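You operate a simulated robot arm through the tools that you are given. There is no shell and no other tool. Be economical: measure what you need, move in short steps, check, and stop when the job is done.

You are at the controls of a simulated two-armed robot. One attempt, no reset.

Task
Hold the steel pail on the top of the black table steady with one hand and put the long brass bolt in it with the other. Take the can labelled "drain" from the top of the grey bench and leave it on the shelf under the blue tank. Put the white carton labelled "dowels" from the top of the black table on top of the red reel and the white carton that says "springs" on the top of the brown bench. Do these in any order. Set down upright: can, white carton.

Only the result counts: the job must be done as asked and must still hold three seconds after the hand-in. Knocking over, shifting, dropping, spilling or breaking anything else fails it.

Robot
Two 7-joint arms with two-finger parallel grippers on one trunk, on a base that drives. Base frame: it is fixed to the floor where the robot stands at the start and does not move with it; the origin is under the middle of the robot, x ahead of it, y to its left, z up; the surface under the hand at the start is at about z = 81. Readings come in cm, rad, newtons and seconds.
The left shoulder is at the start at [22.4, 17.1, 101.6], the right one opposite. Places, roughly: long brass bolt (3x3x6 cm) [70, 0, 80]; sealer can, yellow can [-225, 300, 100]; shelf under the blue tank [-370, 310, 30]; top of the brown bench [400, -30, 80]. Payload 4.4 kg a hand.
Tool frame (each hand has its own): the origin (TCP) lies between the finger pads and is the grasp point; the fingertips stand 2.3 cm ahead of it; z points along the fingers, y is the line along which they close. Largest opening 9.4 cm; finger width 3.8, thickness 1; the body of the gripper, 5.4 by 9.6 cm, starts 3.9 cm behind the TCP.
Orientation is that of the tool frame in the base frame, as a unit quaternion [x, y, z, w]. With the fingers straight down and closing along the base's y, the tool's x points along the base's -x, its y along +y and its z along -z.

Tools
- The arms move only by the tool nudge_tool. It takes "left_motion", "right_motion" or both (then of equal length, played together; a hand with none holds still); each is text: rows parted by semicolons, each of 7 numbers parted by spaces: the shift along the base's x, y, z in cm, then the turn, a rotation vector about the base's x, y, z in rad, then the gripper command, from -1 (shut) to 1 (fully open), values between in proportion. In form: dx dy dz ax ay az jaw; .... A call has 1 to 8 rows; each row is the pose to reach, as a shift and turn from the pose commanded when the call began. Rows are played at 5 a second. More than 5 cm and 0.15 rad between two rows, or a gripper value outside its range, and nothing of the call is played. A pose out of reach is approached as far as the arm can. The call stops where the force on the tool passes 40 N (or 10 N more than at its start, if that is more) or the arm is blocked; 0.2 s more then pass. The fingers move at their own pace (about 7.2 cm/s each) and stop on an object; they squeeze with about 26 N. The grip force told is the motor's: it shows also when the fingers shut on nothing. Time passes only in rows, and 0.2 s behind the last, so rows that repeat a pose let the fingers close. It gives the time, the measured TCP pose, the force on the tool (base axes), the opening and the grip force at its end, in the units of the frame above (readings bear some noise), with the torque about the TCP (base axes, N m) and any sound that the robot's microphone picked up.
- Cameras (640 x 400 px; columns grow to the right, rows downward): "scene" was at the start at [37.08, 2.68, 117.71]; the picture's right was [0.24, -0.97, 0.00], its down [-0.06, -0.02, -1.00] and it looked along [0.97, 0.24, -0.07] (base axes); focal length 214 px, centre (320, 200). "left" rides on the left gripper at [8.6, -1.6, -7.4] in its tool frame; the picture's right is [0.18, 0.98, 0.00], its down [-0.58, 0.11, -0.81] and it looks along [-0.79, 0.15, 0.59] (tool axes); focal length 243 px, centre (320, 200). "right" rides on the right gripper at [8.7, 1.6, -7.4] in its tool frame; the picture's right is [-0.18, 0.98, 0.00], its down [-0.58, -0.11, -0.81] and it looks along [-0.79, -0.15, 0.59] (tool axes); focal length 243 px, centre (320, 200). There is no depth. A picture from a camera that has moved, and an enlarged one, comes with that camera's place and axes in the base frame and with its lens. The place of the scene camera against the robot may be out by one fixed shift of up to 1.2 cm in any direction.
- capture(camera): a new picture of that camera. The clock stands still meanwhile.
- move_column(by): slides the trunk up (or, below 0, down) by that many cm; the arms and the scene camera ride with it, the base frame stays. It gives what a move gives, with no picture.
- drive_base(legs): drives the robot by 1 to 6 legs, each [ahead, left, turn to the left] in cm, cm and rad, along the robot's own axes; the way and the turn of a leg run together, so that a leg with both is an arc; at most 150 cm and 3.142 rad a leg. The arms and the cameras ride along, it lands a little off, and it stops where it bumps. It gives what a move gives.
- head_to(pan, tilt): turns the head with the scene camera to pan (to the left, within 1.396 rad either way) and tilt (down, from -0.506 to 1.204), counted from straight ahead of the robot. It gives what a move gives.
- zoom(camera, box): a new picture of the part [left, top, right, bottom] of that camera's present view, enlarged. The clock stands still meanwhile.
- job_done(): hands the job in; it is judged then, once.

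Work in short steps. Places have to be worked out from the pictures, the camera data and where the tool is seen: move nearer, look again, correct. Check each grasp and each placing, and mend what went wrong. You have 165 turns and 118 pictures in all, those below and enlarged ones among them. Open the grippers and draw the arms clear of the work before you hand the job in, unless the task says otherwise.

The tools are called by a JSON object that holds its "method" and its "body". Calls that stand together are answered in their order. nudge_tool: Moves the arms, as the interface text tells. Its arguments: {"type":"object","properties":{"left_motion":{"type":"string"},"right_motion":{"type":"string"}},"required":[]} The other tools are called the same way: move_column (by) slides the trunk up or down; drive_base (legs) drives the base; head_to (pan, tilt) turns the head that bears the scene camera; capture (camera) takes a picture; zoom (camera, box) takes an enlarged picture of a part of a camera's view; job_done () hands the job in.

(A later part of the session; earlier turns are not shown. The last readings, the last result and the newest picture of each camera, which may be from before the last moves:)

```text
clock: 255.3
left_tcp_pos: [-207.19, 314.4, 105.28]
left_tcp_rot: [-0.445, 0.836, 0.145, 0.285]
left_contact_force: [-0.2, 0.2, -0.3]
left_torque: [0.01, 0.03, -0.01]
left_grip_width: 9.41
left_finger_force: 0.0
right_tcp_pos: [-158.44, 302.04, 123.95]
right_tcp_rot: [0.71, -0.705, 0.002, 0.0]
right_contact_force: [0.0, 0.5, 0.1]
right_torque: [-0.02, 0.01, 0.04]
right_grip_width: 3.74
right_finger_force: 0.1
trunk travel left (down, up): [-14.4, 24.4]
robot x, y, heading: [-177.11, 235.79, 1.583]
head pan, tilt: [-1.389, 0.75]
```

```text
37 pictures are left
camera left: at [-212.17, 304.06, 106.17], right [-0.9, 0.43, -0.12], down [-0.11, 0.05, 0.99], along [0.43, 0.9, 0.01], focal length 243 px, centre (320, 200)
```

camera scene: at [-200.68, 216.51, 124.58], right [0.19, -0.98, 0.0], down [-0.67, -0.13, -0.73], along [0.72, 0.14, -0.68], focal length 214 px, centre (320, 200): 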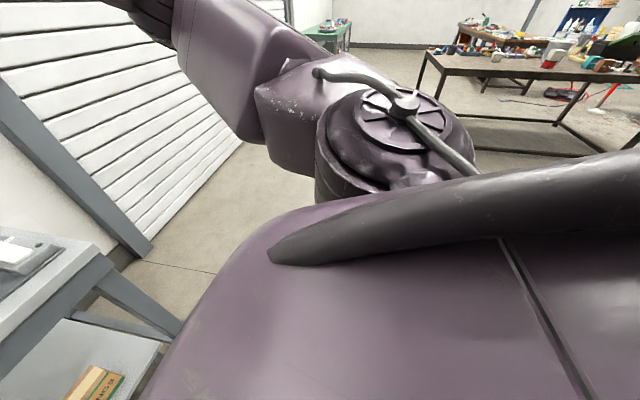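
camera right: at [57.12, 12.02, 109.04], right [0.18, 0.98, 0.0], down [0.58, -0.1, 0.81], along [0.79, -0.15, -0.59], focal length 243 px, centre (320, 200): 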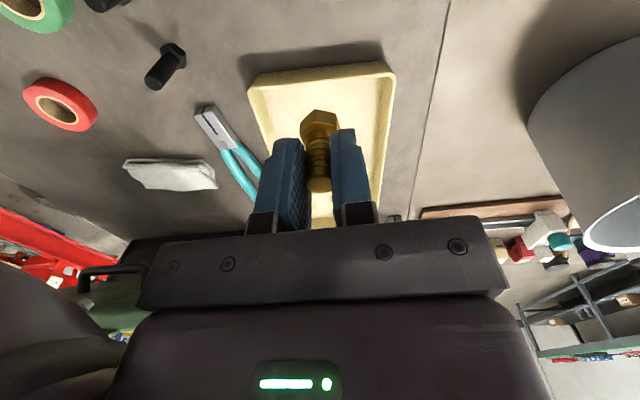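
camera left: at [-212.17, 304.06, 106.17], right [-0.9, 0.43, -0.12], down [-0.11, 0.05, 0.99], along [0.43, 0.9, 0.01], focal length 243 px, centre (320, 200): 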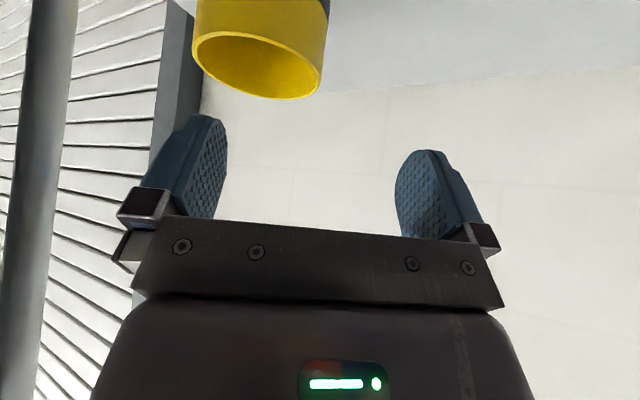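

The rim's hand-left point is (-204.1, 319.0) at z 98, as planned. I'll go down along the fingers, straddling the rim, and check before closing.

{"method": "nudge_tool", "body": {"left_motion": "1.1 1.6 -2.8 0 0 0 1; 2.2 3.1 -5.6 0 0 0 1; 3.2 4.6 -7.9 0 0 0 1"}}

{"method": "capture", "body": {"camera": "left"}}

{"method": "head_to", "body": {"pan": 0, "tilt": 0.45}}

{"method": "capture", "body": {"camera": "scene"}}

```text
clock: 256.1
left_tcp_pos: [-205.4, 315.96, 99.43]
left_tcp_rot: [-0.447, 0.834, 0.152, 0.288]
left_contact_force: [-6.9, -7.4, 26.3]
left_torque: [-0.53, -1.0, -0.46]
left_grip_width: 9.31
left_finger_force: 0.1
left hand out of reach, approached as far as the arm can: row 2, 3
right_tcp_pos: [-158.43, 301.29, 124.7]
right_tcp_rot: [0.709, -0.705, -0.002, -0.004]
right_contact_force: [-0.3, 0.0, -1.0]
right_torque: [-0.04, 0.0, -0.01]
right_grip_width: 3.74
right_finger_force: 0.1
trunk travel left (down, up): [-14.4, 24.4]
robot x, y, heading: [-177.2, 235.55, 1.581]
head pan, tilt: [-1.389, 0.75]
```

```text
36 pictures are left
camera left: at [-210.4, 305.6, 100.16], right [-0.9, 0.43, -0.12], down [-0.12, 0.03, 0.99], along [0.43, 0.9, 0.02], focal length 243 px, centre (320, 200)
```

left: 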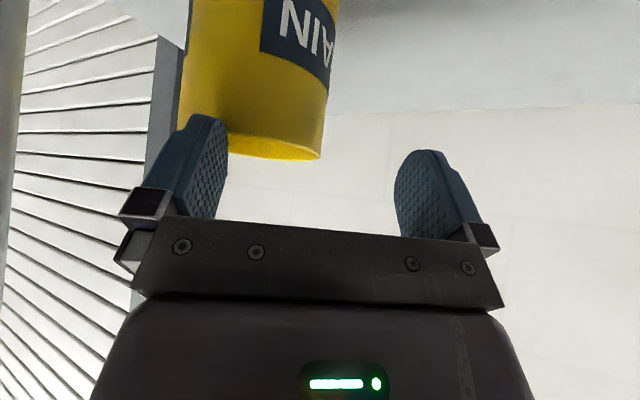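

```text
clock: 257.6
left_tcp_pos: [-205.31, 315.84, 99.38]
left_tcp_rot: [-0.445, 0.834, 0.151, 0.289]
left_contact_force: [-12.5, -8.1, 42.9]
left_torque: [-0.85, -1.68, -0.6]
left_grip_width: 9.12
left_finger_force: 0.0
right_tcp_pos: [-158.67, 301.24, 124.51]
right_tcp_rot: [0.709, -0.705, -0.002, -0.004]
right_contact_force: [-0.6, -0.4, 0.6]
right_torque: [0.03, 0.02, 0.01]
right_grip_width: 3.76
right_finger_force: 0.0
trunk travel left (down, up): [-14.4, 24.4]
robot x, y, heading: [-177.33, 235.74, 1.579]
head pan, tilt: [0.0, 0.45]
```

```text
35 pictures are left
camera scene: at [-177.72, 263.31, 127.37], right [1.0, 0.01, 0.0], down [0.0, -0.43, -0.9], along [-0.01, 0.9, -0.43], focal length 214 px, centre (320, 200)
```

scene: 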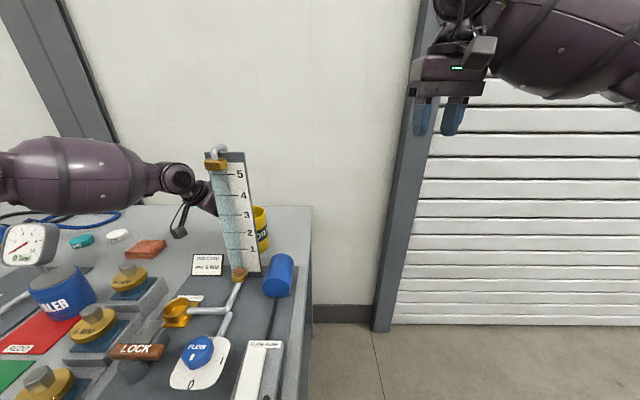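

The hand hit its reach limit short of the rim, and a finger pressed down on the can's near rim (43 N). I'll back off up and back at once.

{"method": "nudge_tool", "body": {"left_motion": "-0.5 -0.8 3 0 0 0 1; -1.5 -2.5 7 0 0 0 1; -3 -6 10 0 0 0 1; -4 -10 12 0 0 0 1; -5 -14.5 13 0 0 0 1; -6 -19 13 0 0 0 1"}}

{"method": "capture", "body": {"camera": "left"}}

```text
clock: 259.0
left_tcp_pos: [-211.26, 297.01, 111.66]
left_tcp_rot: [-0.446, 0.835, 0.147, 0.285]
left_contact_force: [0.0, 0.1, -0.8]
left_torque: [0.02, -0.01, 0.0]
left_grip_width: 9.39
left_finger_force: 0.1
right_tcp_pos: [-158.58, 301.67, 124.33]
right_tcp_rot: [0.71, -0.704, 0.001, -0.003]
right_contact_force: [-0.5, -0.3, -0.3]
right_torque: [0.02, 0.01, -0.01]
right_grip_width: 3.74
right_finger_force: 0.0
trunk travel left (down, up): [-14.4, 24.4]
robot x, y, heading: [-177.2, 235.95, 1.577]
head pan, tilt: [0.0, 0.45]
```

```text
34 pictures are left
camera left: at [-216.31, 286.65, 112.61], right [-0.9, 0.43, -0.12], down [-0.11, 0.04, 0.99], along [0.43, 0.9, 0.01], focal length 243 px, centre (320, 200)
```

left: 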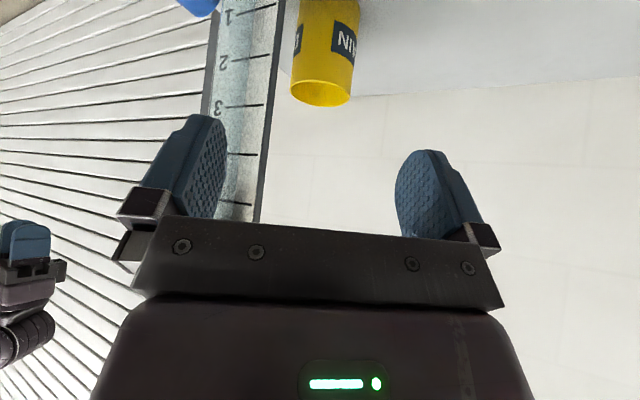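

The can still stands upright in place. I'll turn the base 0.3 to the right and shift it left 22, so the hand needs less wrist yaw, then yaw the hand back +0.3.

{"method": "drive_base", "body": {"legs": [[-2.5, 22, -0.3]]}}

{"method": "nudge_tool", "body": {"left_motion": "0 0 0 0 0 0.1 1; 0 0 0 0 0 0.2 1; 0 0 0 0 0 0.3 1"}}

{"method": "capture", "body": {"camera": "left"}}

```text
clock: 261.6
left_tcp_pos: [-214.01, 304.92, 111.73]
left_tcp_rot: [-0.318, 0.892, 0.103, 0.305]
left_contact_force: [0.0, -0.1, 0.5]
left_torque: [0.0, 0.04, 0.03]
left_grip_width: 9.41
left_finger_force: 0.0
right_tcp_pos: [-162.19, 293.8, 124.14]
right_tcp_rot: [-0.598, 0.802, -0.001, 0.002]
right_contact_force: [0.2, -0.1, -0.1]
right_torque: [0.01, -0.01, 0.01]
right_grip_width: 3.77
right_finger_force: 0.1
trunk travel left (down, up): [-14.4, 24.4]
robot x, y, heading: [-199.68, 235.97, 1.287]
head pan, tilt: [0.0, 0.45]
```

```text
clock: 262.4
left_tcp_pos: [-213.83, 304.73, 111.87]
left_tcp_rot: [-0.448, 0.834, 0.148, 0.284]
left_contact_force: [0.8, 0.3, 0.9]
left_torque: [0.01, -0.03, 0.0]
left_grip_width: 9.39
left_finger_force: 0.1
right_tcp_pos: [-162.16, 293.93, 124.12]
right_tcp_rot: [-0.597, 0.802, 0.0, 0.002]
right_contact_force: [0.7, 1.0, 0.3]
right_torque: [-0.02, 0.03, -0.03]
right_grip_width: 3.8
right_finger_force: 0.0
trunk travel left (down, up): [-14.4, 24.4]
robot x, y, heading: [-199.62, 236.27, 1.286]
head pan, tilt: [0.0, 0.45]
```

```text
33 pictures are left
camera left: at [-218.87, 294.52, 112.64], right [-0.9, 0.42, -0.12], down [-0.11, 0.04, 0.99], along [0.43, 0.9, 0.01], focal length 243 px, centre (320, 200)
```

left: 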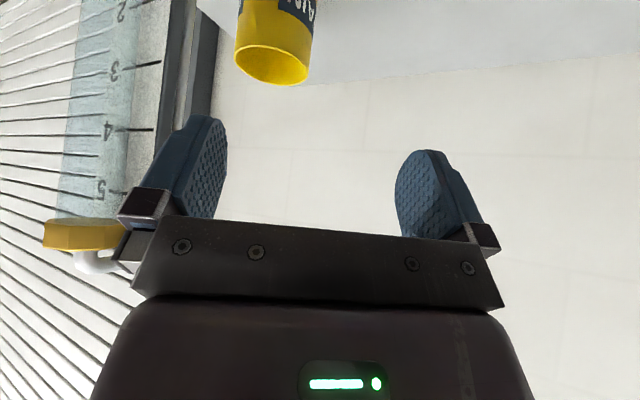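

The can is unmoved at (-200, 316.9). I'll go to the pre-point again, then check reach before inserting.

{"method": "nudge_tool", "body": {"left_motion": "1.6 3.2 -1 0 0 0 1; 3.2 6.4 -3 0 0 0 1; 6.3 9.6 -5 0 0 0 1; 6.3 9.6 -7 0 0 0 1"}}

{"method": "nudge_tool", "body": {"left_motion": "1 1.5 -2 0 0 0 1; 2 3 -4 0 0 0 1"}}

{"method": "capture", "body": {"camera": "left"}}

```text
clock: 263.4
left_tcp_pos: [-207.82, 314.63, 104.7]
left_tcp_rot: [-0.448, 0.834, 0.147, 0.284]
left_contact_force: [0.0, 0.8, 1.1]
left_torque: [0.02, 0.0, -0.01]
left_grip_width: 9.39
left_finger_force: 0.0
right_tcp_pos: [-162.16, 293.99, 124.22]
right_tcp_rot: [-0.598, 0.802, 0.001, 0.002]
right_contact_force: [-1.3, -0.3, -0.2]
right_torque: [0.02, -0.02, -0.05]
right_grip_width: 3.76
right_finger_force: 0.1
trunk travel left (down, up): [-14.4, 24.4]
robot x, y, heading: [-199.44, 236.73, 1.287]
head pan, tilt: [0.0, 0.45]
```

```text
clock: 264.0
left_tcp_pos: [-205.74, 317.58, 100.73]
left_tcp_rot: [-0.447, 0.835, 0.146, 0.285]
left_contact_force: [-0.2, -0.1, 0.4]
left_torque: [-0.02, -0.01, 0.03]
left_grip_width: 9.4
left_finger_force: 0.0
right_tcp_pos: [-162.17, 294.07, 124.0]
right_tcp_rot: [-0.598, 0.801, -0.002, 0.001]
right_contact_force: [-0.6, -0.2, -0.2]
right_torque: [-0.01, -0.01, 0.0]
right_grip_width: 3.73
right_finger_force: 0.1
trunk travel left (down, up): [-14.4, 24.4]
robot x, y, heading: [-199.81, 236.09, 1.285]
head pan, tilt: [0.0, 0.45]
```

```text
32 pictures are left
camera left: at [-210.61, 307.22, 101.46], right [-0.9, 0.42, -0.12], down [-0.11, 0.04, 0.99], along [0.43, 0.9, 0.01], focal length 243 px, centre (320, 200)
```

left: 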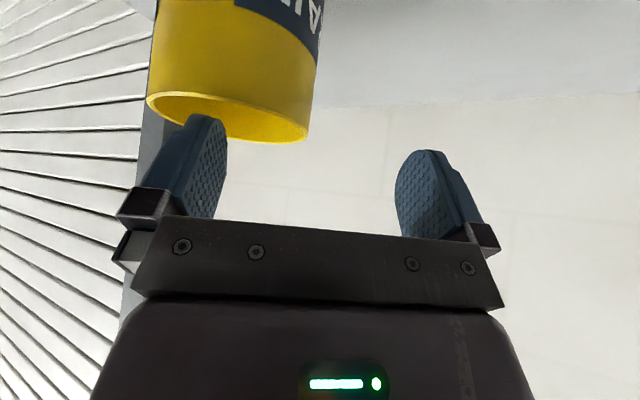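

The inner finger is over the mouth and the rim lies on the midline. I'll insert the last 3.5 cm and watch the force.

{"method": "nudge_tool", "body": {"left_motion": "0.7 0.8 -1.2 0 0 0 1; 1.3 1.3 -2.4 0 0 0 1; 1.9 1.7 -3.5 0 0 0 1"}}

{"method": "capture", "body": {"camera": "left"}}

```text
clock: 264.9
left_tcp_pos: [-203.55, 319.32, 98.7]
left_tcp_rot: [-0.448, 0.83, 0.152, 0.296]
left_contact_force: [-2.6, -2.4, 30.8]
left_torque: [-1.37, -1.13, -0.22]
left_grip_width: 9.36
left_finger_force: 0.1
right_tcp_pos: [-162.24, 293.71, 124.37]
right_tcp_rot: [-0.598, 0.802, -0.001, 0.002]
right_contact_force: [-0.2, 0.9, -0.3]
right_torque: [0.01, 0.03, 0.0]
right_grip_width: 3.75
right_finger_force: 0.0
trunk travel left (down, up): [-14.4, 24.4]
robot x, y, heading: [-199.26, 236.03, 1.286]
head pan, tilt: [0.0, 0.45]
stopped in row 3 (left hand): the force on the tool passed its limit at 41 N (the readings are from after the stop); the commanded pose is now the measured one
```

```text
31 pictures are left
camera left: at [-208.49, 309.02, 99.25], right [-0.9, 0.42, -0.13], down [-0.13, 0.02, 0.99], along [0.42, 0.91, 0.04], focal length 243 px, centre (320, 200)
```

left: 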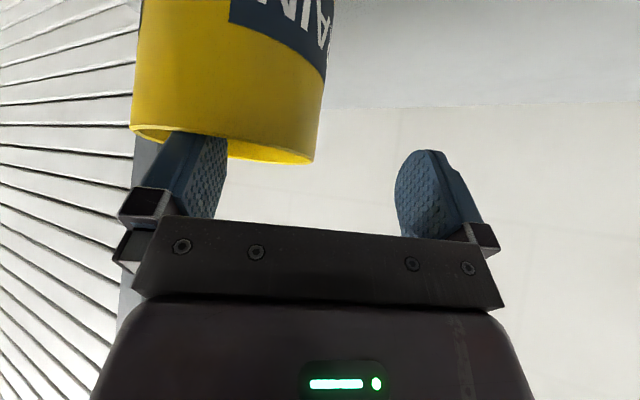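

The torque shows the inner finger pressing on something inside the mouth: the can has a recessed lid, so the rim grip is too shallow. Since the can is 8.6 to 8.7 cm wide, I'll back out and grip it across its full width, centring carefully.

{"method": "nudge_tool", "body": {"left_motion": "-0.9 -1.2 2 -0.02 0.014 0 1; -1.8 -2.5 4 -0.02 0.014 0 1; -2.7 -3.8 6.3 -0.02 0.014 0 1; 0.7 -6 6.3 -0.02 0.014 0 1"}}

{"method": "capture", "body": {"camera": "left"}}

{"method": "zoom", "body": {"camera": "left", "box": [200, 0, 440, 150]}}

```text
clock: 265.9
left_tcp_pos: [-202.92, 313.22, 104.1]
left_tcp_rot: [-0.45, 0.836, 0.145, 0.278]
left_contact_force: [0.9, 0.8, -0.1]
left_torque: [-0.01, 0.03, -0.02]
left_grip_width: 9.4
left_finger_force: 0.1
right_tcp_pos: [-161.95, 293.95, 124.15]
right_tcp_rot: [-0.597, 0.802, 0.0, 0.001]
right_contact_force: [0.2, -0.6, -0.3]
right_torque: [0.04, 0.07, 0.01]
right_grip_width: 3.75
right_finger_force: 0.1
trunk travel left (down, up): [-14.4, 24.4]
robot x, y, heading: [-199.06, 235.96, 1.283]
head pan, tilt: [0.0, 0.45]
```

```text
30 pictures are left
camera left: at [-207.79, 302.97, 105.03], right [-0.9, 0.42, -0.12], down [-0.11, 0.06, 0.99], along [0.42, 0.91, -0.01], focal length 243 px, centre (320, 200)
```

left: 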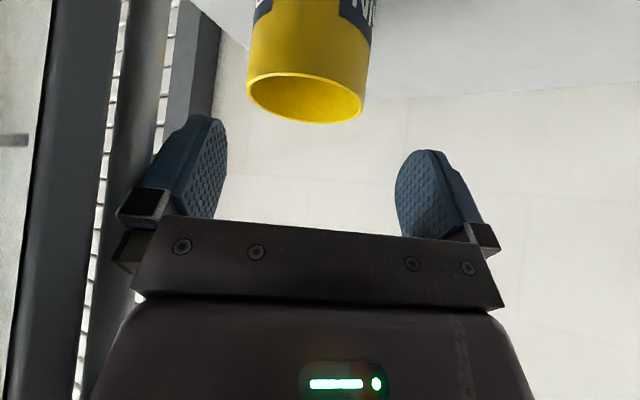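

```text
2.67 times, centred on (320, 75) of left
camera zoom: at [-207.79, 302.97, 105.03], right [-0.9, 0.42, -0.12], down [-0.11, 0.06, 0.99], along [0.42, 0.91, -0.01], focal length 647 px, centre (320, 533)
```

zoom: 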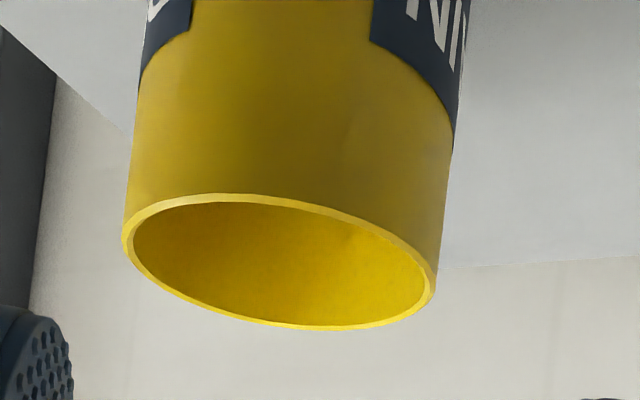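

The panel's left edge is at about (-202, 305.4), which the hand would graze at this azimuth. I'll back the hand out, and turn the base another 0.3 to the right, so that the hand comes in at azimuth 0.9.

{"method": "nudge_tool", "body": {"left_motion": "-2.3 -3.3 2 0 0 0 1; -4.6 -6.6 4 0 0 0 1; -6.8 -9.9 6 0 0 0 1"}}

{"method": "drive_base", "body": {"legs": [[-12, 20, -0.3]]}}

{"method": "capture", "body": {"camera": "left"}}

```text
clock: 266.7
left_tcp_pos: [-209.94, 303.3, 110.12]
left_tcp_rot: [-0.449, 0.836, 0.143, 0.281]
left_contact_force: [-0.7, 0.2, 0.0]
left_torque: [0.01, 0.0, 0.01]
left_grip_width: 9.41
left_finger_force: 0.0
right_tcp_pos: [-162.2, 293.81, 124.35]
right_tcp_rot: [-0.598, 0.801, 0.0, 0.003]
right_contact_force: [-0.3, 0.2, 0.1]
right_torque: [-0.01, -0.02, -0.01]
right_grip_width: 3.74
right_finger_force: 0.0
trunk travel left (down, up): [-14.4, 24.4]
robot x, y, heading: [-199.65, 236.03, 1.285]
head pan, tilt: [0.0, 0.45]
```

```text
clock: 269.1
left_tcp_pos: [-212.79, 301.16, 110.08]
left_tcp_rot: [-0.32, 0.894, 0.1, 0.298]
left_contact_force: [-0.3, -0.2, 0.1]
left_torque: [-0.01, -0.01, -0.01]
left_grip_width: 9.38
left_finger_force: 0.1
right_tcp_pos: [-170.09, 278.02, 124.25]
right_tcp_rot: [-0.471, 0.882, -0.001, 0.002]
right_contact_force: [0.7, -0.3, -0.4]
right_torque: [0.0, -0.02, -0.06]
right_grip_width: 3.77
right_finger_force: 0.0
trunk travel left (down, up): [-14.4, 24.4]
robot x, y, heading: [-222.54, 233.91, 0.984]
head pan, tilt: [0.0, 0.45]
```

```text
28 pictures are left
camera left: at [-220.63, 292.76, 111.04], right [-0.74, 0.67, -0.12], down [-0.09, 0.08, 0.99], along [0.67, 0.74, 0.0], focal length 243 px, centre (320, 200)
```

left: 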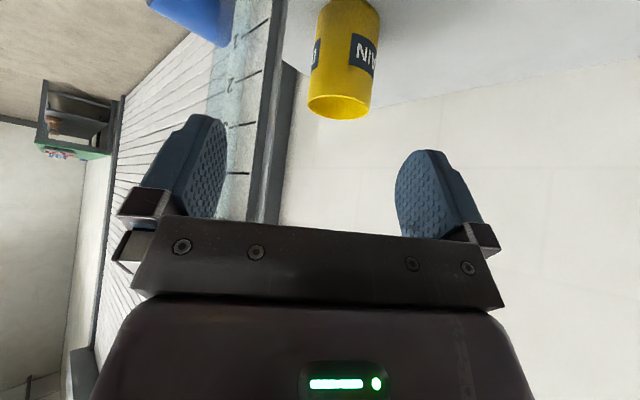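

Now the azimuth is 0.9 and the panel lies well to the right. I'll line up laterally with the can's axis and go to a pre-point 8 cm back, then measure again.

{"method": "nudge_tool", "body": {"left_motion": "-2.7 3.3 0 0 0 0 1; 0.3 5.8 -0.5 0 0 0 1; 3.3 8.3 -1.5 0 0 0 1; 6.3 10.7 -2.6 0 0 0 1"}}

{"method": "capture", "body": {"camera": "left"}}

{"method": "zoom", "body": {"camera": "left", "box": [200, 0, 440, 150]}}

```text
clock: 270.1
left_tcp_pos: [-206.33, 311.97, 107.46]
left_tcp_rot: [-0.32, 0.894, 0.1, 0.297]
left_contact_force: [0.1, -0.6, -0.3]
left_torque: [0.02, -0.03, 0.01]
left_grip_width: 9.4
left_finger_force: 0.1
right_tcp_pos: [-169.98, 278.01, 123.97]
right_tcp_rot: [-0.472, 0.881, -0.001, 0.002]
right_contact_force: [0.4, -0.6, -0.7]
right_torque: [-0.02, 0.03, 0.03]
right_grip_width: 3.76
right_finger_force: 0.0
trunk travel left (down, up): [-14.4, 24.4]
robot x, y, heading: [-223.02, 234.2, 0.98]
head pan, tilt: [0.0, 0.45]
```

```text
27 pictures are left
camera left: at [-214.12, 303.59, 108.36], right [-0.73, 0.67, -0.12], down [-0.09, 0.09, 0.99], along [0.67, 0.74, -0.01], focal length 243 px, centre (320, 200)
```

left: 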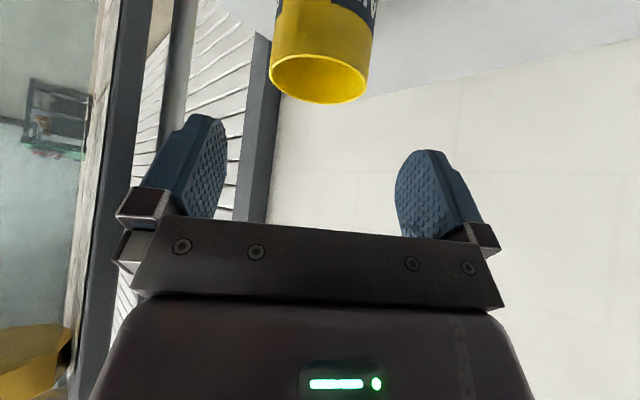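

```text
2.67 times, centred on (320, 75) of left
camera zoom: at [-214.12, 303.59, 108.36], right [-0.73, 0.67, -0.12], down [-0.09, 0.09, 0.99], along [0.67, 0.74, -0.01], focal length 647 px, centre (320, 533)
```

zoom: 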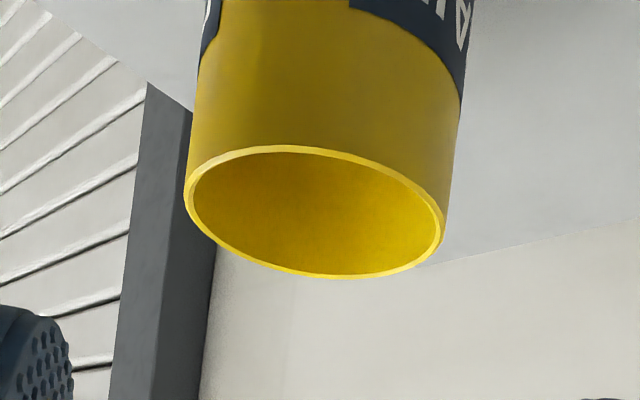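

The can is centred between the fingers to within 0.1 to 0.2 cm (lateral), and about 8.5 wide. I'll go in along the fingers, part way first.

{"method": "nudge_tool", "body": {"left_motion": "1.6 1.3 -2.6 0 0 0 1; 3.2 2.6 -5.2 0 0 0 1; 4.3 3.5 -7 0 0 0 1"}}

{"method": "capture", "body": {"camera": "left"}}

```text
clock: 270.9
left_tcp_pos: [-202.22, 315.34, 100.46]
left_tcp_rot: [-0.321, 0.894, 0.101, 0.297]
left_contact_force: [0.3, 0.3, 0.0]
left_torque: [0.01, -0.02, -0.02]
left_grip_width: 9.41
left_finger_force: 0.0
right_tcp_pos: [-170.22, 277.93, 124.06]
right_tcp_rot: [-0.472, 0.881, -0.001, 0.001]
right_contact_force: [0.1, -0.2, 0.9]
right_torque: [-0.02, 0.02, -0.01]
right_grip_width: 3.76
right_finger_force: 0.0
trunk travel left (down, up): [-14.4, 24.4]
robot x, y, heading: [-222.41, 234.22, 0.989]
head pan, tilt: [0.0, 0.45]
```

```text
25 pictures are left
camera left: at [-209.96, 307.03, 101.36], right [-0.74, 0.67, -0.12], down [-0.09, 0.08, 0.99], along [0.67, 0.74, 0.0], focal length 243 px, centre (320, 200)
```

left: 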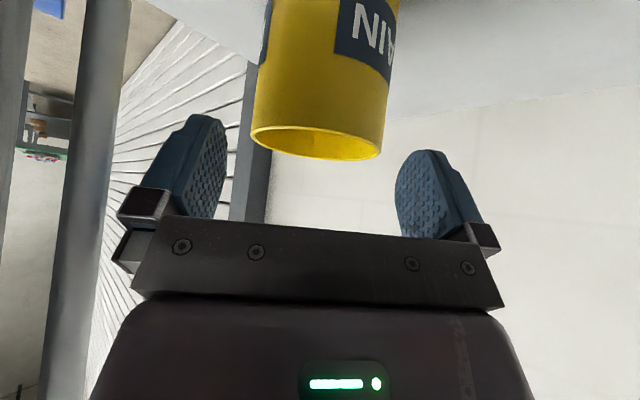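

Still centred (a 0.25 cm shift left helps). I'll finish the insertion to z 97.

{"method": "nudge_tool", "body": {"left_motion": "0.7 1 -1.2 0 0 0 1; 1.4 1.6 -2.4 0 0 0 1; 2.1 2.1 -3.5 0 0 0 1"}}

{"method": "capture", "body": {"camera": "left"}}

```text
clock: 271.7
left_tcp_pos: [-201.47, 316.66, 98.02]
left_tcp_rot: [-0.319, 0.894, 0.1, 0.298]
left_contact_force: [0.7, 0.8, -0.1]
left_torque: [0.02, -0.03, -0.01]
left_grip_width: 9.4
left_finger_force: 0.0
left hand out of reach, approached as far as the arm can: row 2, 3
right_tcp_pos: [-170.05, 277.98, 124.31]
right_tcp_rot: [-0.471, 0.882, -0.001, 0.002]
right_contact_force: [-0.2, -0.2, -0.2]
right_torque: [0.03, -0.01, 0.0]
right_grip_width: 3.78
right_finger_force: 0.1
trunk travel left (down, up): [-14.4, 24.4]
robot x, y, heading: [-222.87, 233.9, 0.987]
head pan, tilt: [0.0, 0.45]
```

```text
24 pictures are left
camera left: at [-209.35, 308.28, 98.92], right [-0.74, 0.67, -0.12], down [-0.09, 0.08, 0.99], along [0.67, 0.74, 0.0], focal length 243 px, centre (320, 200)
```

left: 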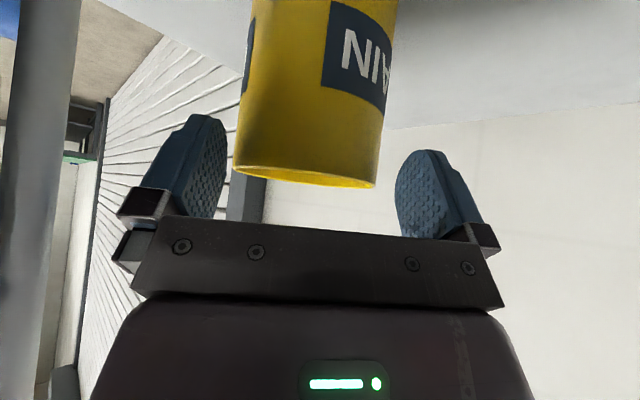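

The arm's reach ends here, 1.5 cm short of the can's axis but well on it laterally, with no contact. Lowering the trunk 1.5 cm gives the needed finger overlap; then I'll close.

{"method": "move_column", "body": {"by": -1.6}}

{"method": "nudge_tool", "body": {"left_motion": "0 0 0 0 0 0 -1; 0 0 0 0 0 0 -1; 0 0 0 0 0 0 -1"}}

{"method": "capture", "body": {"camera": "left"}}

```text
clock: 272.3
left_tcp_pos: [-201.55, 316.57, 96.6]
left_tcp_rot: [-0.32, 0.893, 0.1, 0.301]
left_contact_force: [-0.9, -0.5, 0.0]
left_torque: [0.02, -0.01, 0.03]
left_grip_width: 9.41
left_finger_force: 0.0
right_tcp_pos: [-170.19, 277.89, 122.85]
right_tcp_rot: [-0.473, 0.881, -0.001, 0.003]
right_contact_force: [0.7, -0.6, -0.5]
right_torque: [0.0, -0.04, 0.0]
right_grip_width: 3.76
right_finger_force: 0.1
trunk travel left (down, up): [-12.8, 26.0]
robot x, y, heading: [-222.33, 233.69, 0.991]
head pan, tilt: [0.0, 0.45]
```

```text
clock: 273.1
left_tcp_pos: [-201.5, 316.62, 96.66]
left_tcp_rot: [-0.32, 0.893, 0.101, 0.3]
left_contact_force: [-0.5, 0.4, 14.7]
left_torque: [0.32, -0.35, 0.05]
left_grip_width: 8.0
left_finger_force: 26.1
right_tcp_pos: [-170.11, 277.82, 122.82]
right_tcp_rot: [-0.472, 0.881, 0.0, 0.003]
right_contact_force: [-0.5, -0.8, -0.5]
right_torque: [-0.02, 0.0, 0.01]
right_grip_width: 3.75
right_finger_force: 0.0
trunk travel left (down, up): [-12.8, 26.0]
robot x, y, heading: [-222.73, 233.64, 0.982]
head pan, tilt: [0.0, 0.45]
```

```text
23 pictures are left
camera left: at [-209.27, 308.21, 97.57], right [-0.73, 0.67, -0.12], down [-0.09, 0.08, 0.99], along [0.67, 0.74, 0.0], focal length 243 px, centre (320, 200)
```

left: 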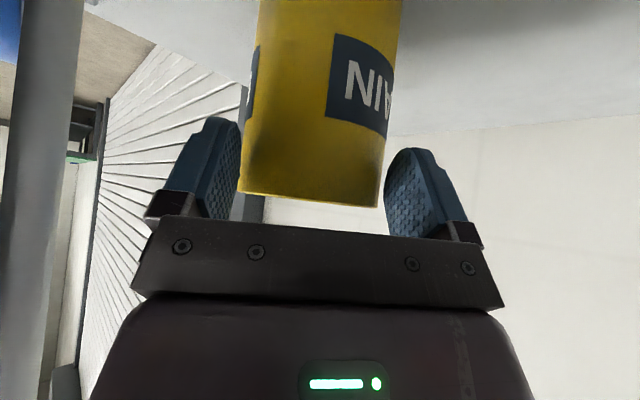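

The fingers hold at 8.0 cm, 26 N. I'll lift a little with the trunk and check that the can comes along.

{"method": "move_column", "body": {"by": 5}}

{"method": "capture", "body": {"camera": "left"}}

{"method": "capture", "body": {"camera": "scene"}}

```text
clock: 274.0
left_tcp_pos: [-202.39, 315.63, 108.84]
left_tcp_rot: [-0.309, 0.879, 0.132, 0.34]
left_contact_force: [-0.3, 1.0, -3.7]
left_torque: [-0.09, 0.08, 0.03]
left_grip_width: 7.97
left_finger_force: 26.2
right_tcp_pos: [-169.91, 278.28, 127.18]
right_tcp_rot: [-0.472, 0.882, -0.003, 0.0]
right_contact_force: [1.4, 0.6, -0.2]
right_torque: [-0.03, -0.01, 0.01]
right_grip_width: 3.78
right_finger_force: 0.1
trunk travel left (down, up): [-17.8, 21.0]
robot x, y, heading: [-223.0, 233.88, 0.985]
head pan, tilt: [0.0, 0.45]
```

```text
22 pictures are left
camera left: at [-210.06, 307.21, 108.56], right [-0.73, 0.68, -0.1], down [-0.15, -0.01, 0.99], along [0.67, 0.74, 0.11], focal length 243 px, centre (320, 200)
```

left: 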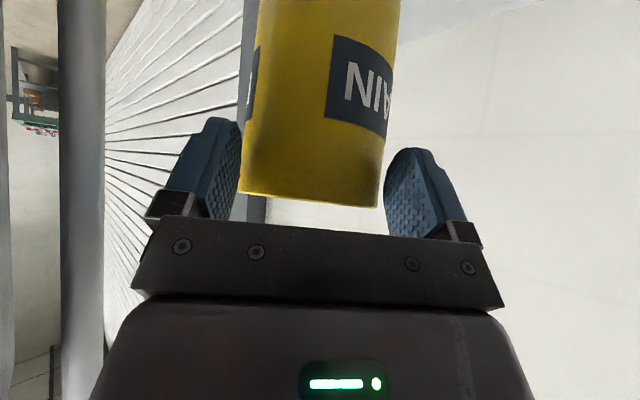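

```text
21 pictures are left
camera scene: at [-209.25, 254.85, 131.03], right [0.83, -0.55, 0.0], down [-0.24, -0.36, -0.9], along [0.5, 0.75, -0.44], focal length 214 px, centre (320, 200)
```

scene: 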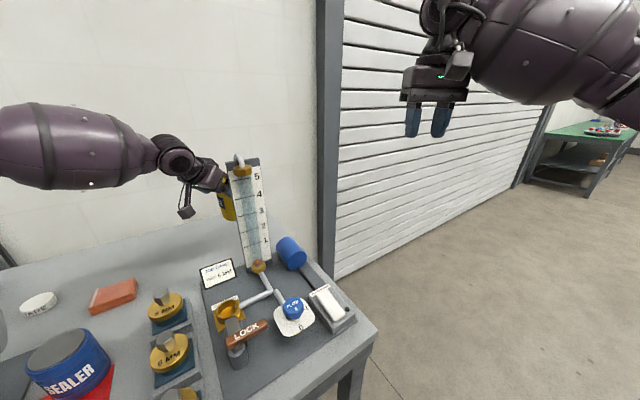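

The can is in the grip and clear of the bench. I'll draw it back along the approach line, rising a little, away from the panel.

{"method": "nudge_tool", "body": {"left_motion": "-3.3 -2.7 1 0 0 0 -1; -6.6 -5.4 2 0 0 0 -1; -9.9 -8.1 3 0 0 0 -1; -13.2 -10.8 4 0 0 0 -1; -16 -14 4 0 0 0 -1; -18 -18 4 0 0 0 -1"}}

{"method": "capture", "body": {"camera": "scene"}}

```text
clock: 275.4
left_tcp_pos: [-220.49, 297.45, 113.52]
left_tcp_rot: [-0.309, 0.877, 0.133, 0.342]
left_contact_force: [0.2, 0.4, -1.8]
left_torque: [-0.08, 0.08, 0.01]
left_grip_width: 7.95
left_finger_force: 26.0
right_tcp_pos: [-170.16, 277.97, 127.74]
right_tcp_rot: [-0.471, 0.882, -0.001, 0.002]
right_contact_force: [-0.4, 0.0, -0.3]
right_torque: [0.03, -0.03, 0.0]
right_grip_width: 3.76
right_finger_force: 0.1
trunk travel left (down, up): [-17.8, 21.0]
robot x, y, heading: [-223.05, 233.71, 0.983]
head pan, tilt: [0.0, 0.45]
```

```text
20 pictures are left
camera scene: at [-209.53, 254.53, 131.2], right [0.83, -0.55, 0.0], down [-0.24, -0.36, -0.9], along [0.5, 0.75, -0.43], focal length 214 px, centre (320, 200)
```

scene: 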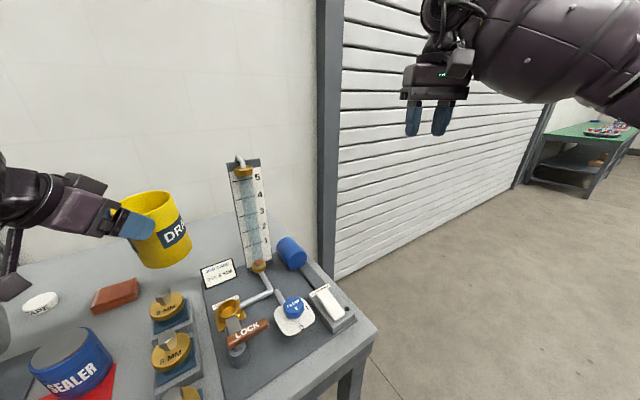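

The can is held well. I'll drive back from the bench, turn to face it squarely, and go left toward the shelf bay.

{"method": "drive_base", "body": {"legs": [[-28, 0, 0], [0, 0, 0.587], [0, 98, 0]]}}

```text
clock: 287.5
left_tcp_pos: [-369.57, 265.36, 113.48]
left_tcp_rot: [-0.547, 0.752, 0.226, 0.29]
left_contact_force: [0.5, 0.5, -2.6]
left_torque: [-0.13, 0.04, 0.01]
left_grip_width: 7.92
left_finger_force: 25.7
right_tcp_pos: [-316.73, 276.74, 127.55]
right_tcp_rot: [-0.705, 0.709, -0.001, 0.002]
right_contact_force: [0.2, -0.1, 0.2]
right_torque: [0.01, 0.02, -0.02]
right_grip_width: 3.75
right_finger_force: 0.1
trunk travel left (down, up): [-17.8, 21.0]
robot x, y, heading: [-336.66, 210.88, 1.571]
head pan, tilt: [0.0, 0.45]
```

The base is in place. I'll back off 14 cm so the can clears the bench edge, lower the trunk, then straighten the hand (can upright) and lower it in front of the bench.

{"method": "drive_base", "body": {"legs": [[-14, 0, 0]]}}

{"method": "move_column", "body": {"by": -17.4}}

{"method": "nudge_tool", "body": {"left_motion": "0 0 -4 -0.03 0.004 0.07 -1; 0 0 -8 -0.06 0.008 0.14 -1; 0 0 -12 -0.09 0.012 0.21 -1; 0 0 -16 -0.11 0.015 0.28 -1; 0 0 -20 -0.11 0.015 0.28 -1"}}

```text
clock: 288.9
left_tcp_pos: [-369.36, 251.41, 113.47]
left_tcp_rot: [-0.547, 0.752, 0.226, 0.29]
left_contact_force: [-0.3, 0.6, -2.4]
left_torque: [-0.13, 0.02, 0.01]
left_grip_width: 7.93
left_finger_force: 26.4
right_tcp_pos: [-316.85, 262.78, 127.55]
right_tcp_rot: [-0.705, 0.709, -0.001, 0.002]
right_contact_force: [-0.4, 0.1, 0.8]
right_torque: [-0.01, -0.03, 0.01]
right_grip_width: 3.78
right_finger_force: 0.1
trunk travel left (down, up): [-17.8, 21.0]
robot x, y, heading: [-336.71, 196.87, 1.569]
head pan, tilt: [0.0, 0.45]
```

```text
clock: 290.8
left_tcp_pos: [-369.48, 254.48, 86.17]
left_tcp_rot: [-0.583, 0.776, 0.119, 0.21]
left_contact_force: [0.1, 0.5, -3.0]
left_torque: [-0.06, 0.01, -0.01]
left_grip_width: 7.88
left_finger_force: 25.9
right_tcp_pos: [-316.73, 262.71, 110.28]
right_tcp_rot: [-0.705, 0.709, 0.0, 0.003]
right_contact_force: [0.3, -0.6, -0.5]
right_torque: [0.05, 0.0, -0.01]
right_grip_width: 3.77
right_finger_force: 0.1
trunk travel left (down, up): [-0.4, 38.4]
robot x, y, heading: [-336.6, 196.97, 1.563]
head pan, tilt: [0.0, 0.45]
```

```text
clock: 292.0
left_tcp_pos: [-369.56, 254.68, 65.9]
left_tcp_rot: [-0.694, 0.696, 0.107, 0.152]
left_contact_force: [-1.0, -0.3, -1.9]
left_torque: [-0.07, 0.01, -0.01]
left_grip_width: 7.89
left_finger_force: 25.1
right_tcp_pos: [-316.76, 262.86, 110.14]
right_tcp_rot: [-0.705, 0.71, -0.001, 0.002]
right_contact_force: [0.6, 0.3, -0.7]
right_torque: [-0.02, -0.01, 0.01]
right_grip_width: 3.76
right_finger_force: 0.0
trunk travel left (down, up): [-0.4, 38.4]
robot x, y, heading: [-336.72, 197.03, 1.566]
head pan, tilt: [0.0, 0.45]
```

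The grip width creeps down slightly (7.89), so I'll look at the can in the hand before going on.

{"method": "capture", "body": {"camera": "left"}}

{"method": "head_to", "body": {"pan": 0.6, "tilt": 0.75}}

{"method": "capture", "body": {"camera": "scene"}}

```text
19 pictures are left
camera left: at [-368.25, 243.9, 70.03], right [-0.98, -0.16, -0.13], down [-0.17, 0.25, 0.95], along [-0.12, 0.95, -0.27], focal length 243 px, centre (320, 200)
```

left: 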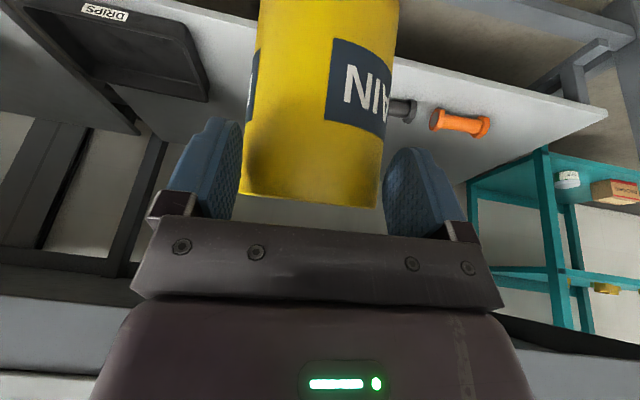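

```text
clock: 293.0
left_tcp_pos: [-369.61, 254.68, 66.12]
left_tcp_rot: [0.695, -0.694, -0.108, -0.153]
left_contact_force: [0.0, 0.0, -3.1]
left_torque: [-0.08, 0.04, -0.01]
left_grip_width: 7.84
left_finger_force: 26.7
right_tcp_pos: [-316.79, 262.82, 110.09]
right_tcp_rot: [-0.704, 0.71, -0.001, 0.002]
right_contact_force: [-0.5, 0.2, 0.3]
right_torque: [0.0, 0.0, -0.02]
right_grip_width: 3.78
right_finger_force: 0.1
trunk travel left (down, up): [-0.4, 38.4]
robot x, y, heading: [-336.58, 197.04, 1.566]
head pan, tilt: [0.6, 0.75]
```

```text
18 pictures are left
camera scene: at [-341.11, 234.86, 107.45], right [0.83, 0.56, 0.0], down [0.38, -0.56, -0.73], along [-0.41, 0.61, -0.68], focal length 214 px, centre (320, 200)
```

scene: 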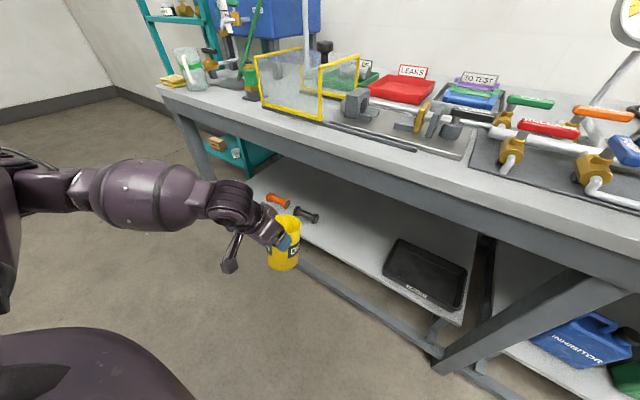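

The can sits unchanged in the fingers. I'll tilt the hand back to the grasp tilt so the can is upright, shift 5.5 cm right and lower it in front of the shelf.

{"method": "nudge_tool", "body": {"left_motion": "1.1 0 -3.8 0.054 -0.005 0.034 -1; 2.2 0 -7.6 0.108 -0.01 0.068 -1; 3.3 0 -11.4 0.162 -0.014 0.102 -1; 4.4 0 -15.2 0.216 -0.019 0.136 -1; 5.5 0 -19 0.27 -0.023 0.17 -1"}}

{"method": "capture", "body": {"camera": "scene"}}

```text
clock: 294.2
left_tcp_pos: [-364.0, 254.44, 47.0]
left_tcp_rot: [0.725, -0.611, -0.205, -0.243]
left_contact_force: [0.1, 0.1, -2.4]
left_torque: [-0.14, 0.0, 0.0]
left_grip_width: 7.85
left_finger_force: 26.2
right_tcp_pos: [-316.82, 262.78, 110.1]
right_tcp_rot: [-0.704, 0.71, -0.001, 0.001]
right_contact_force: [-0.9, 0.2, 0.3]
right_torque: [-0.01, 0.03, -0.01]
right_grip_width: 3.77
right_finger_force: 0.0
trunk travel left (down, up): [-0.4, 38.4]
robot x, y, heading: [-336.77, 196.95, 1.569]
head pan, tilt: [0.6, 0.75]
```

```text
17 pictures are left
camera scene: at [-341.09, 234.87, 107.44], right [0.83, 0.56, 0.0], down [0.38, -0.56, -0.73], along [-0.41, 0.6, -0.68], focal length 214 px, centre (320, 200)
```

scene: 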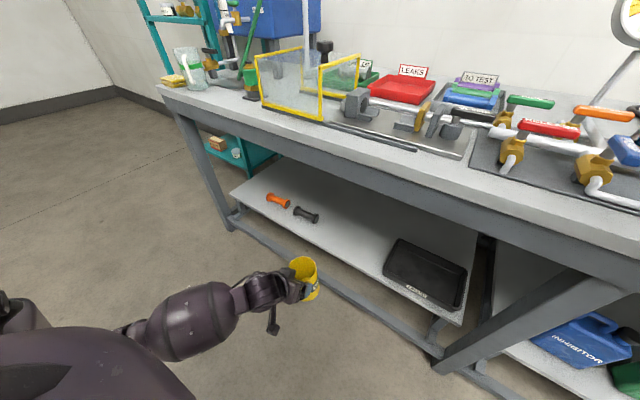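

The can hangs with a slight 0.1 rad roll; I'll correct it, then drive forward 20 so the can goes in over the shelf edge.

{"method": "nudge_tool", "body": {"left_motion": "0 0 0 0 0.052 -0.068 -1; 0 0 0 0 0.1035 -0.137 -1"}}

{"method": "drive_base", "body": {"legs": [[20, 0, 0]]}}

{"method": "capture", "body": {"camera": "scene"}}

{"method": "capture", "body": {"camera": "left"}}

```text
clock: 294.8
left_tcp_pos: [-363.86, 254.35, 46.93]
left_tcp_rot: [-0.669, 0.672, 0.224, 0.224]
left_contact_force: [-0.1, 1.1, -3.1]
left_torque: [-0.15, 0.01, -0.01]
left_grip_width: 7.85
left_finger_force: 25.5
right_tcp_pos: [-316.72, 262.7, 110.18]
right_tcp_rot: [-0.704, 0.71, 0.0, 0.001]
right_contact_force: [-0.3, -1.0, -0.4]
right_torque: [-0.02, 0.02, -0.01]
right_grip_width: 3.77
right_finger_force: 0.1
trunk travel left (down, up): [-0.4, 38.4]
robot x, y, heading: [-336.47, 197.1, 1.573]
head pan, tilt: [0.6, 0.75]
```

```text
clock: 296.4
left_tcp_pos: [-363.77, 274.43, 46.91]
left_tcp_rot: [-0.67, 0.671, 0.224, 0.224]
left_contact_force: [-0.3, 0.7, -3.4]
left_torque: [-0.13, -0.01, 0.0]
left_grip_width: 7.84
left_finger_force: 26.6
right_tcp_pos: [-316.64, 282.87, 110.17]
right_tcp_rot: [-0.705, 0.709, -0.001, 0.001]
right_contact_force: [0.3, -0.4, 0.2]
right_torque: [0.0, 0.01, 0.02]
right_grip_width: 3.74
right_finger_force: 0.1
trunk travel left (down, up): [-0.4, 38.4]
robot x, y, heading: [-336.7, 217.01, 1.569]
head pan, tilt: [0.6, 0.75]
```

```text
16 pictures are left
camera scene: at [-341.02, 254.92, 107.43], right [0.83, 0.56, 0.0], down [0.38, -0.56, -0.73], along [-0.41, 0.6, -0.68], focal length 214 px, centre (320, 200)
```

scene: 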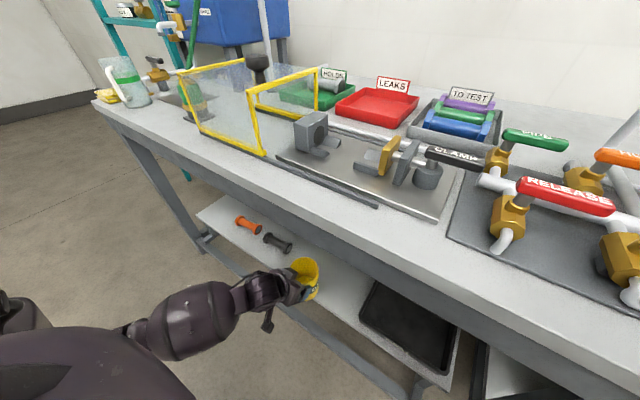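

```text
15 pictures are left
camera left: at [-362.24, 263.08, 47.89], right [-0.98, -0.15, -0.11], down [-0.11, -0.02, 0.99], along [-0.15, 0.99, 0.0], focal length 243 px, centre (320, 200)
```

left: 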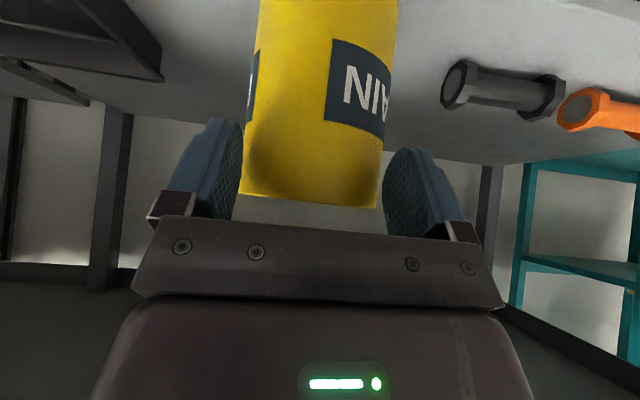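

The can is at about y 276, near the shelf's front edge. I'll zoom to see where the edge is relative to it.

{"method": "zoom", "body": {"camera": "scene", "box": [220, 210, 420, 370]}}

```text
2.50 times, centred on (320, 290) of scene
camera zoom: at [-341.02, 254.92, 107.43], right [0.83, 0.56, 0.0], down [0.38, -0.56, -0.73], along [-0.41, 0.6, -0.68], focal length 536 px, centre (320, -25)
```

zoom: 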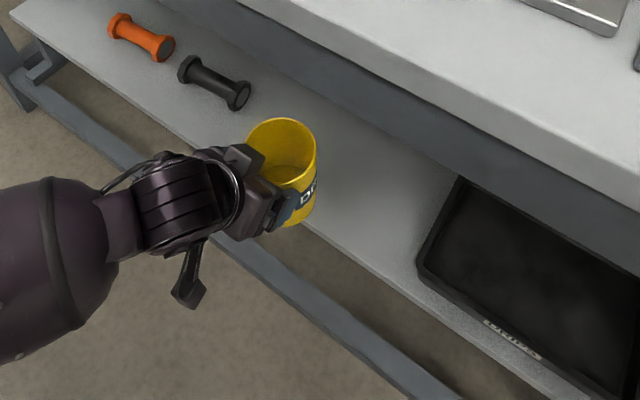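

The shelf edge is at y about 279.5, so the can's centre must come to about 287. I'll drive forward 11.

{"method": "drive_base", "body": {"legs": [[11, 0, 0]]}}

{"method": "nudge_tool", "body": {"left_motion": "0 0 -1.2 0 0 0 -1; 0 0 -2.4 0 0 0 -1"}}

{"method": "zoom", "body": {"camera": "scene", "box": [220, 210, 420, 370]}}

```text
clock: 297.6
left_tcp_pos: [-363.78, 285.21, 46.93]
left_tcp_rot: [-0.669, 0.672, 0.225, 0.224]
left_contact_force: [-0.6, 0.1, -3.3]
left_torque: [-0.1, -0.01, 0.02]
left_grip_width: 7.82
left_finger_force: 25.6
right_tcp_pos: [-316.52, 293.6, 110.14]
right_tcp_rot: [-0.704, 0.71, -0.001, 0.001]
right_contact_force: [0.2, -0.5, -0.7]
right_torque: [0.0, -0.01, 0.01]
right_grip_width: 3.76
right_finger_force: 0.0
trunk travel left (down, up): [-0.4, 38.4]
robot x, y, heading: [-336.4, 228.17, 1.566]
head pan, tilt: [0.6, 0.75]
```

```text
clock: 298.2
left_tcp_pos: [-363.75, 285.22, 44.62]
left_tcp_rot: [-0.669, 0.672, 0.224, 0.224]
left_contact_force: [-0.1, 0.6, -3.3]
left_torque: [-0.13, -0.01, 0.01]
left_grip_width: 7.81
left_finger_force: 26.6
right_tcp_pos: [-316.53, 293.63, 110.19]
right_tcp_rot: [-0.704, 0.71, 0.0, 0.002]
right_contact_force: [0.8, 0.1, -0.3]
right_torque: [-0.02, -0.02, -0.02]
right_grip_width: 3.79
right_finger_force: 0.1
trunk travel left (down, up): [-0.4, 38.4]
robot x, y, heading: [-336.47, 227.87, 1.566]
head pan, tilt: [0.6, 0.75]
```

```text
2.50 times, centred on (320, 290) of scene
camera zoom: at [-340.93, 265.71, 107.45], right [0.83, 0.56, 0.0], down [0.38, -0.56, -0.73], along [-0.41, 0.61, -0.68], focal length 536 px, centre (320, -25)
```

zoom: 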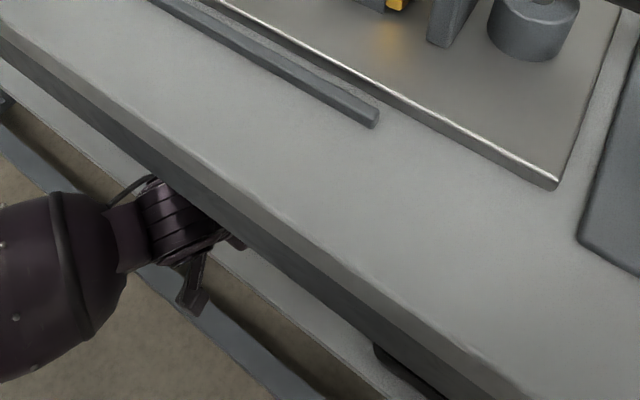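

Over the shelf now, hidden by the bench top. I'll lower step by step and watch the force.

{"method": "nudge_tool", "body": {"left_motion": "0 0 -0.7 0 0 0 -1; 0 0 -1.4 0 0 0 -1; 0 0 -2 0 0 0 -1"}}

```text
clock: 299.0
left_tcp_pos: [-363.76, 285.36, 42.6]
left_tcp_rot: [-0.67, 0.671, 0.225, 0.224]
left_contact_force: [0.2, -0.1, -2.1]
left_torque: [-0.13, 0.0, 0.03]
left_grip_width: 7.81
left_finger_force: 26.1
right_tcp_pos: [-316.52, 293.58, 110.19]
right_tcp_rot: [-0.704, 0.711, -0.001, 0.002]
right_contact_force: [-0.3, -0.2, -0.1]
right_torque: [0.0, 0.01, -0.04]
right_grip_width: 3.76
right_finger_force: 0.1
trunk travel left (down, up): [-0.4, 38.4]
robot x, y, heading: [-336.6, 228.18, 1.56]
head pan, tilt: [0.6, 0.75]
```

{"method": "nudge_tool", "body": {"left_motion": "0 0 -0.5 0 0 0 -1; 0 0 -1 0 0 0 -1"}}

{"method": "capture", "body": {"camera": "left"}}

```text
clock: 299.6
left_tcp_pos: [-363.72, 285.24, 41.62]
left_tcp_rot: [-0.67, 0.672, 0.224, 0.225]
left_contact_force: [0.0, -0.3, -2.5]
left_torque: [-0.12, 0.0, 0.01]
left_grip_width: 7.8
left_finger_force: 25.6
right_tcp_pos: [-316.69, 293.58, 110.17]
right_tcp_rot: [-0.704, 0.71, -0.001, 0.002]
right_contact_force: [-0.1, -0.2, 0.0]
right_torque: [0.01, 0.01, -0.03]
right_grip_width: 3.76
right_finger_force: 0.0
trunk travel left (down, up): [-0.4, 38.4]
robot x, y, heading: [-336.57, 228.22, 1.569]
head pan, tilt: [0.6, 0.75]
```

```text
12 pictures are left
camera left: at [-362.12, 273.95, 42.53], right [-0.98, -0.14, -0.11], down [-0.11, -0.02, 0.99], along [-0.15, 0.99, 0.0], focal length 243 px, centre (320, 200)
```

left: 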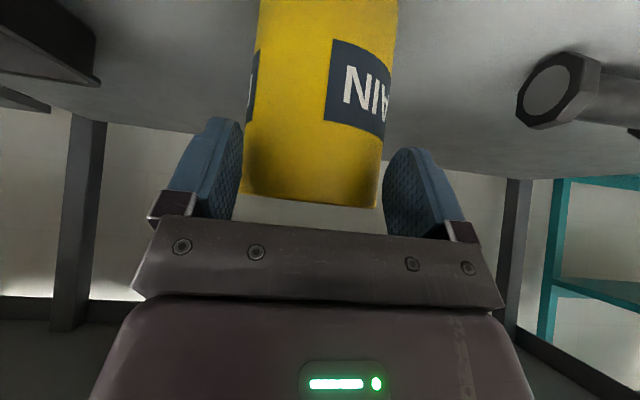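

The shelf surface appears at z about 29.7, so contact is expected near TCP z 40.3. I'll go on slowly.

{"method": "nudge_tool", "body": {"left_motion": "0 0 -0.4 0 0 0 -1; 0 0 -0.8 0 0 0 -1; 0 0 -1.2 0 0 0 -1"}}

```text
clock: 300.4
left_tcp_pos: [-363.67, 285.14, 40.29]
left_tcp_rot: [-0.671, 0.671, 0.224, 0.223]
left_contact_force: [-0.9, -0.7, -0.1]
left_torque: [-0.04, -0.02, 0.0]
left_grip_width: 0.0
left_finger_force: 26.5
right_tcp_pos: [-316.47, 293.68, 110.03]
right_tcp_rot: [-0.704, 0.71, -0.001, 0.001]
right_contact_force: [0.0, 0.7, -1.0]
right_torque: [0.0, 0.01, 0.02]
right_grip_width: 3.76
right_finger_force: 0.1
trunk travel left (down, up): [-0.4, 38.4]
robot x, y, heading: [-336.6, 227.84, 1.57]
head pan, tilt: [0.6, 0.75]
```

The can squeezed out of the grip, right at the expected contact height. I'll look at once.

{"method": "capture", "body": {"camera": "left"}}

```text
11 pictures are left
camera left: at [-362.12, 273.85, 41.18], right [-0.98, -0.15, -0.11], down [-0.11, -0.02, 0.99], along [-0.15, 0.99, 0.0], focal length 243 px, centre (320, 200)
```

left: 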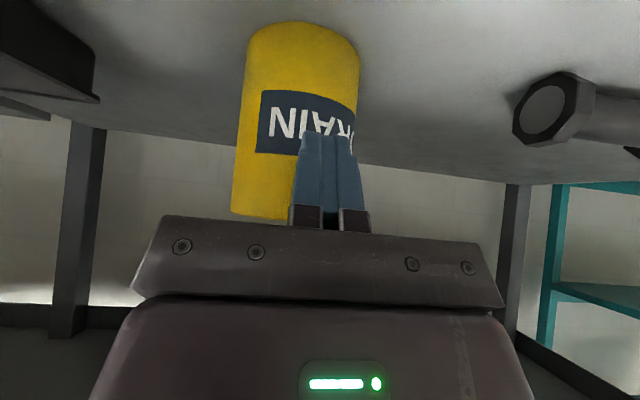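

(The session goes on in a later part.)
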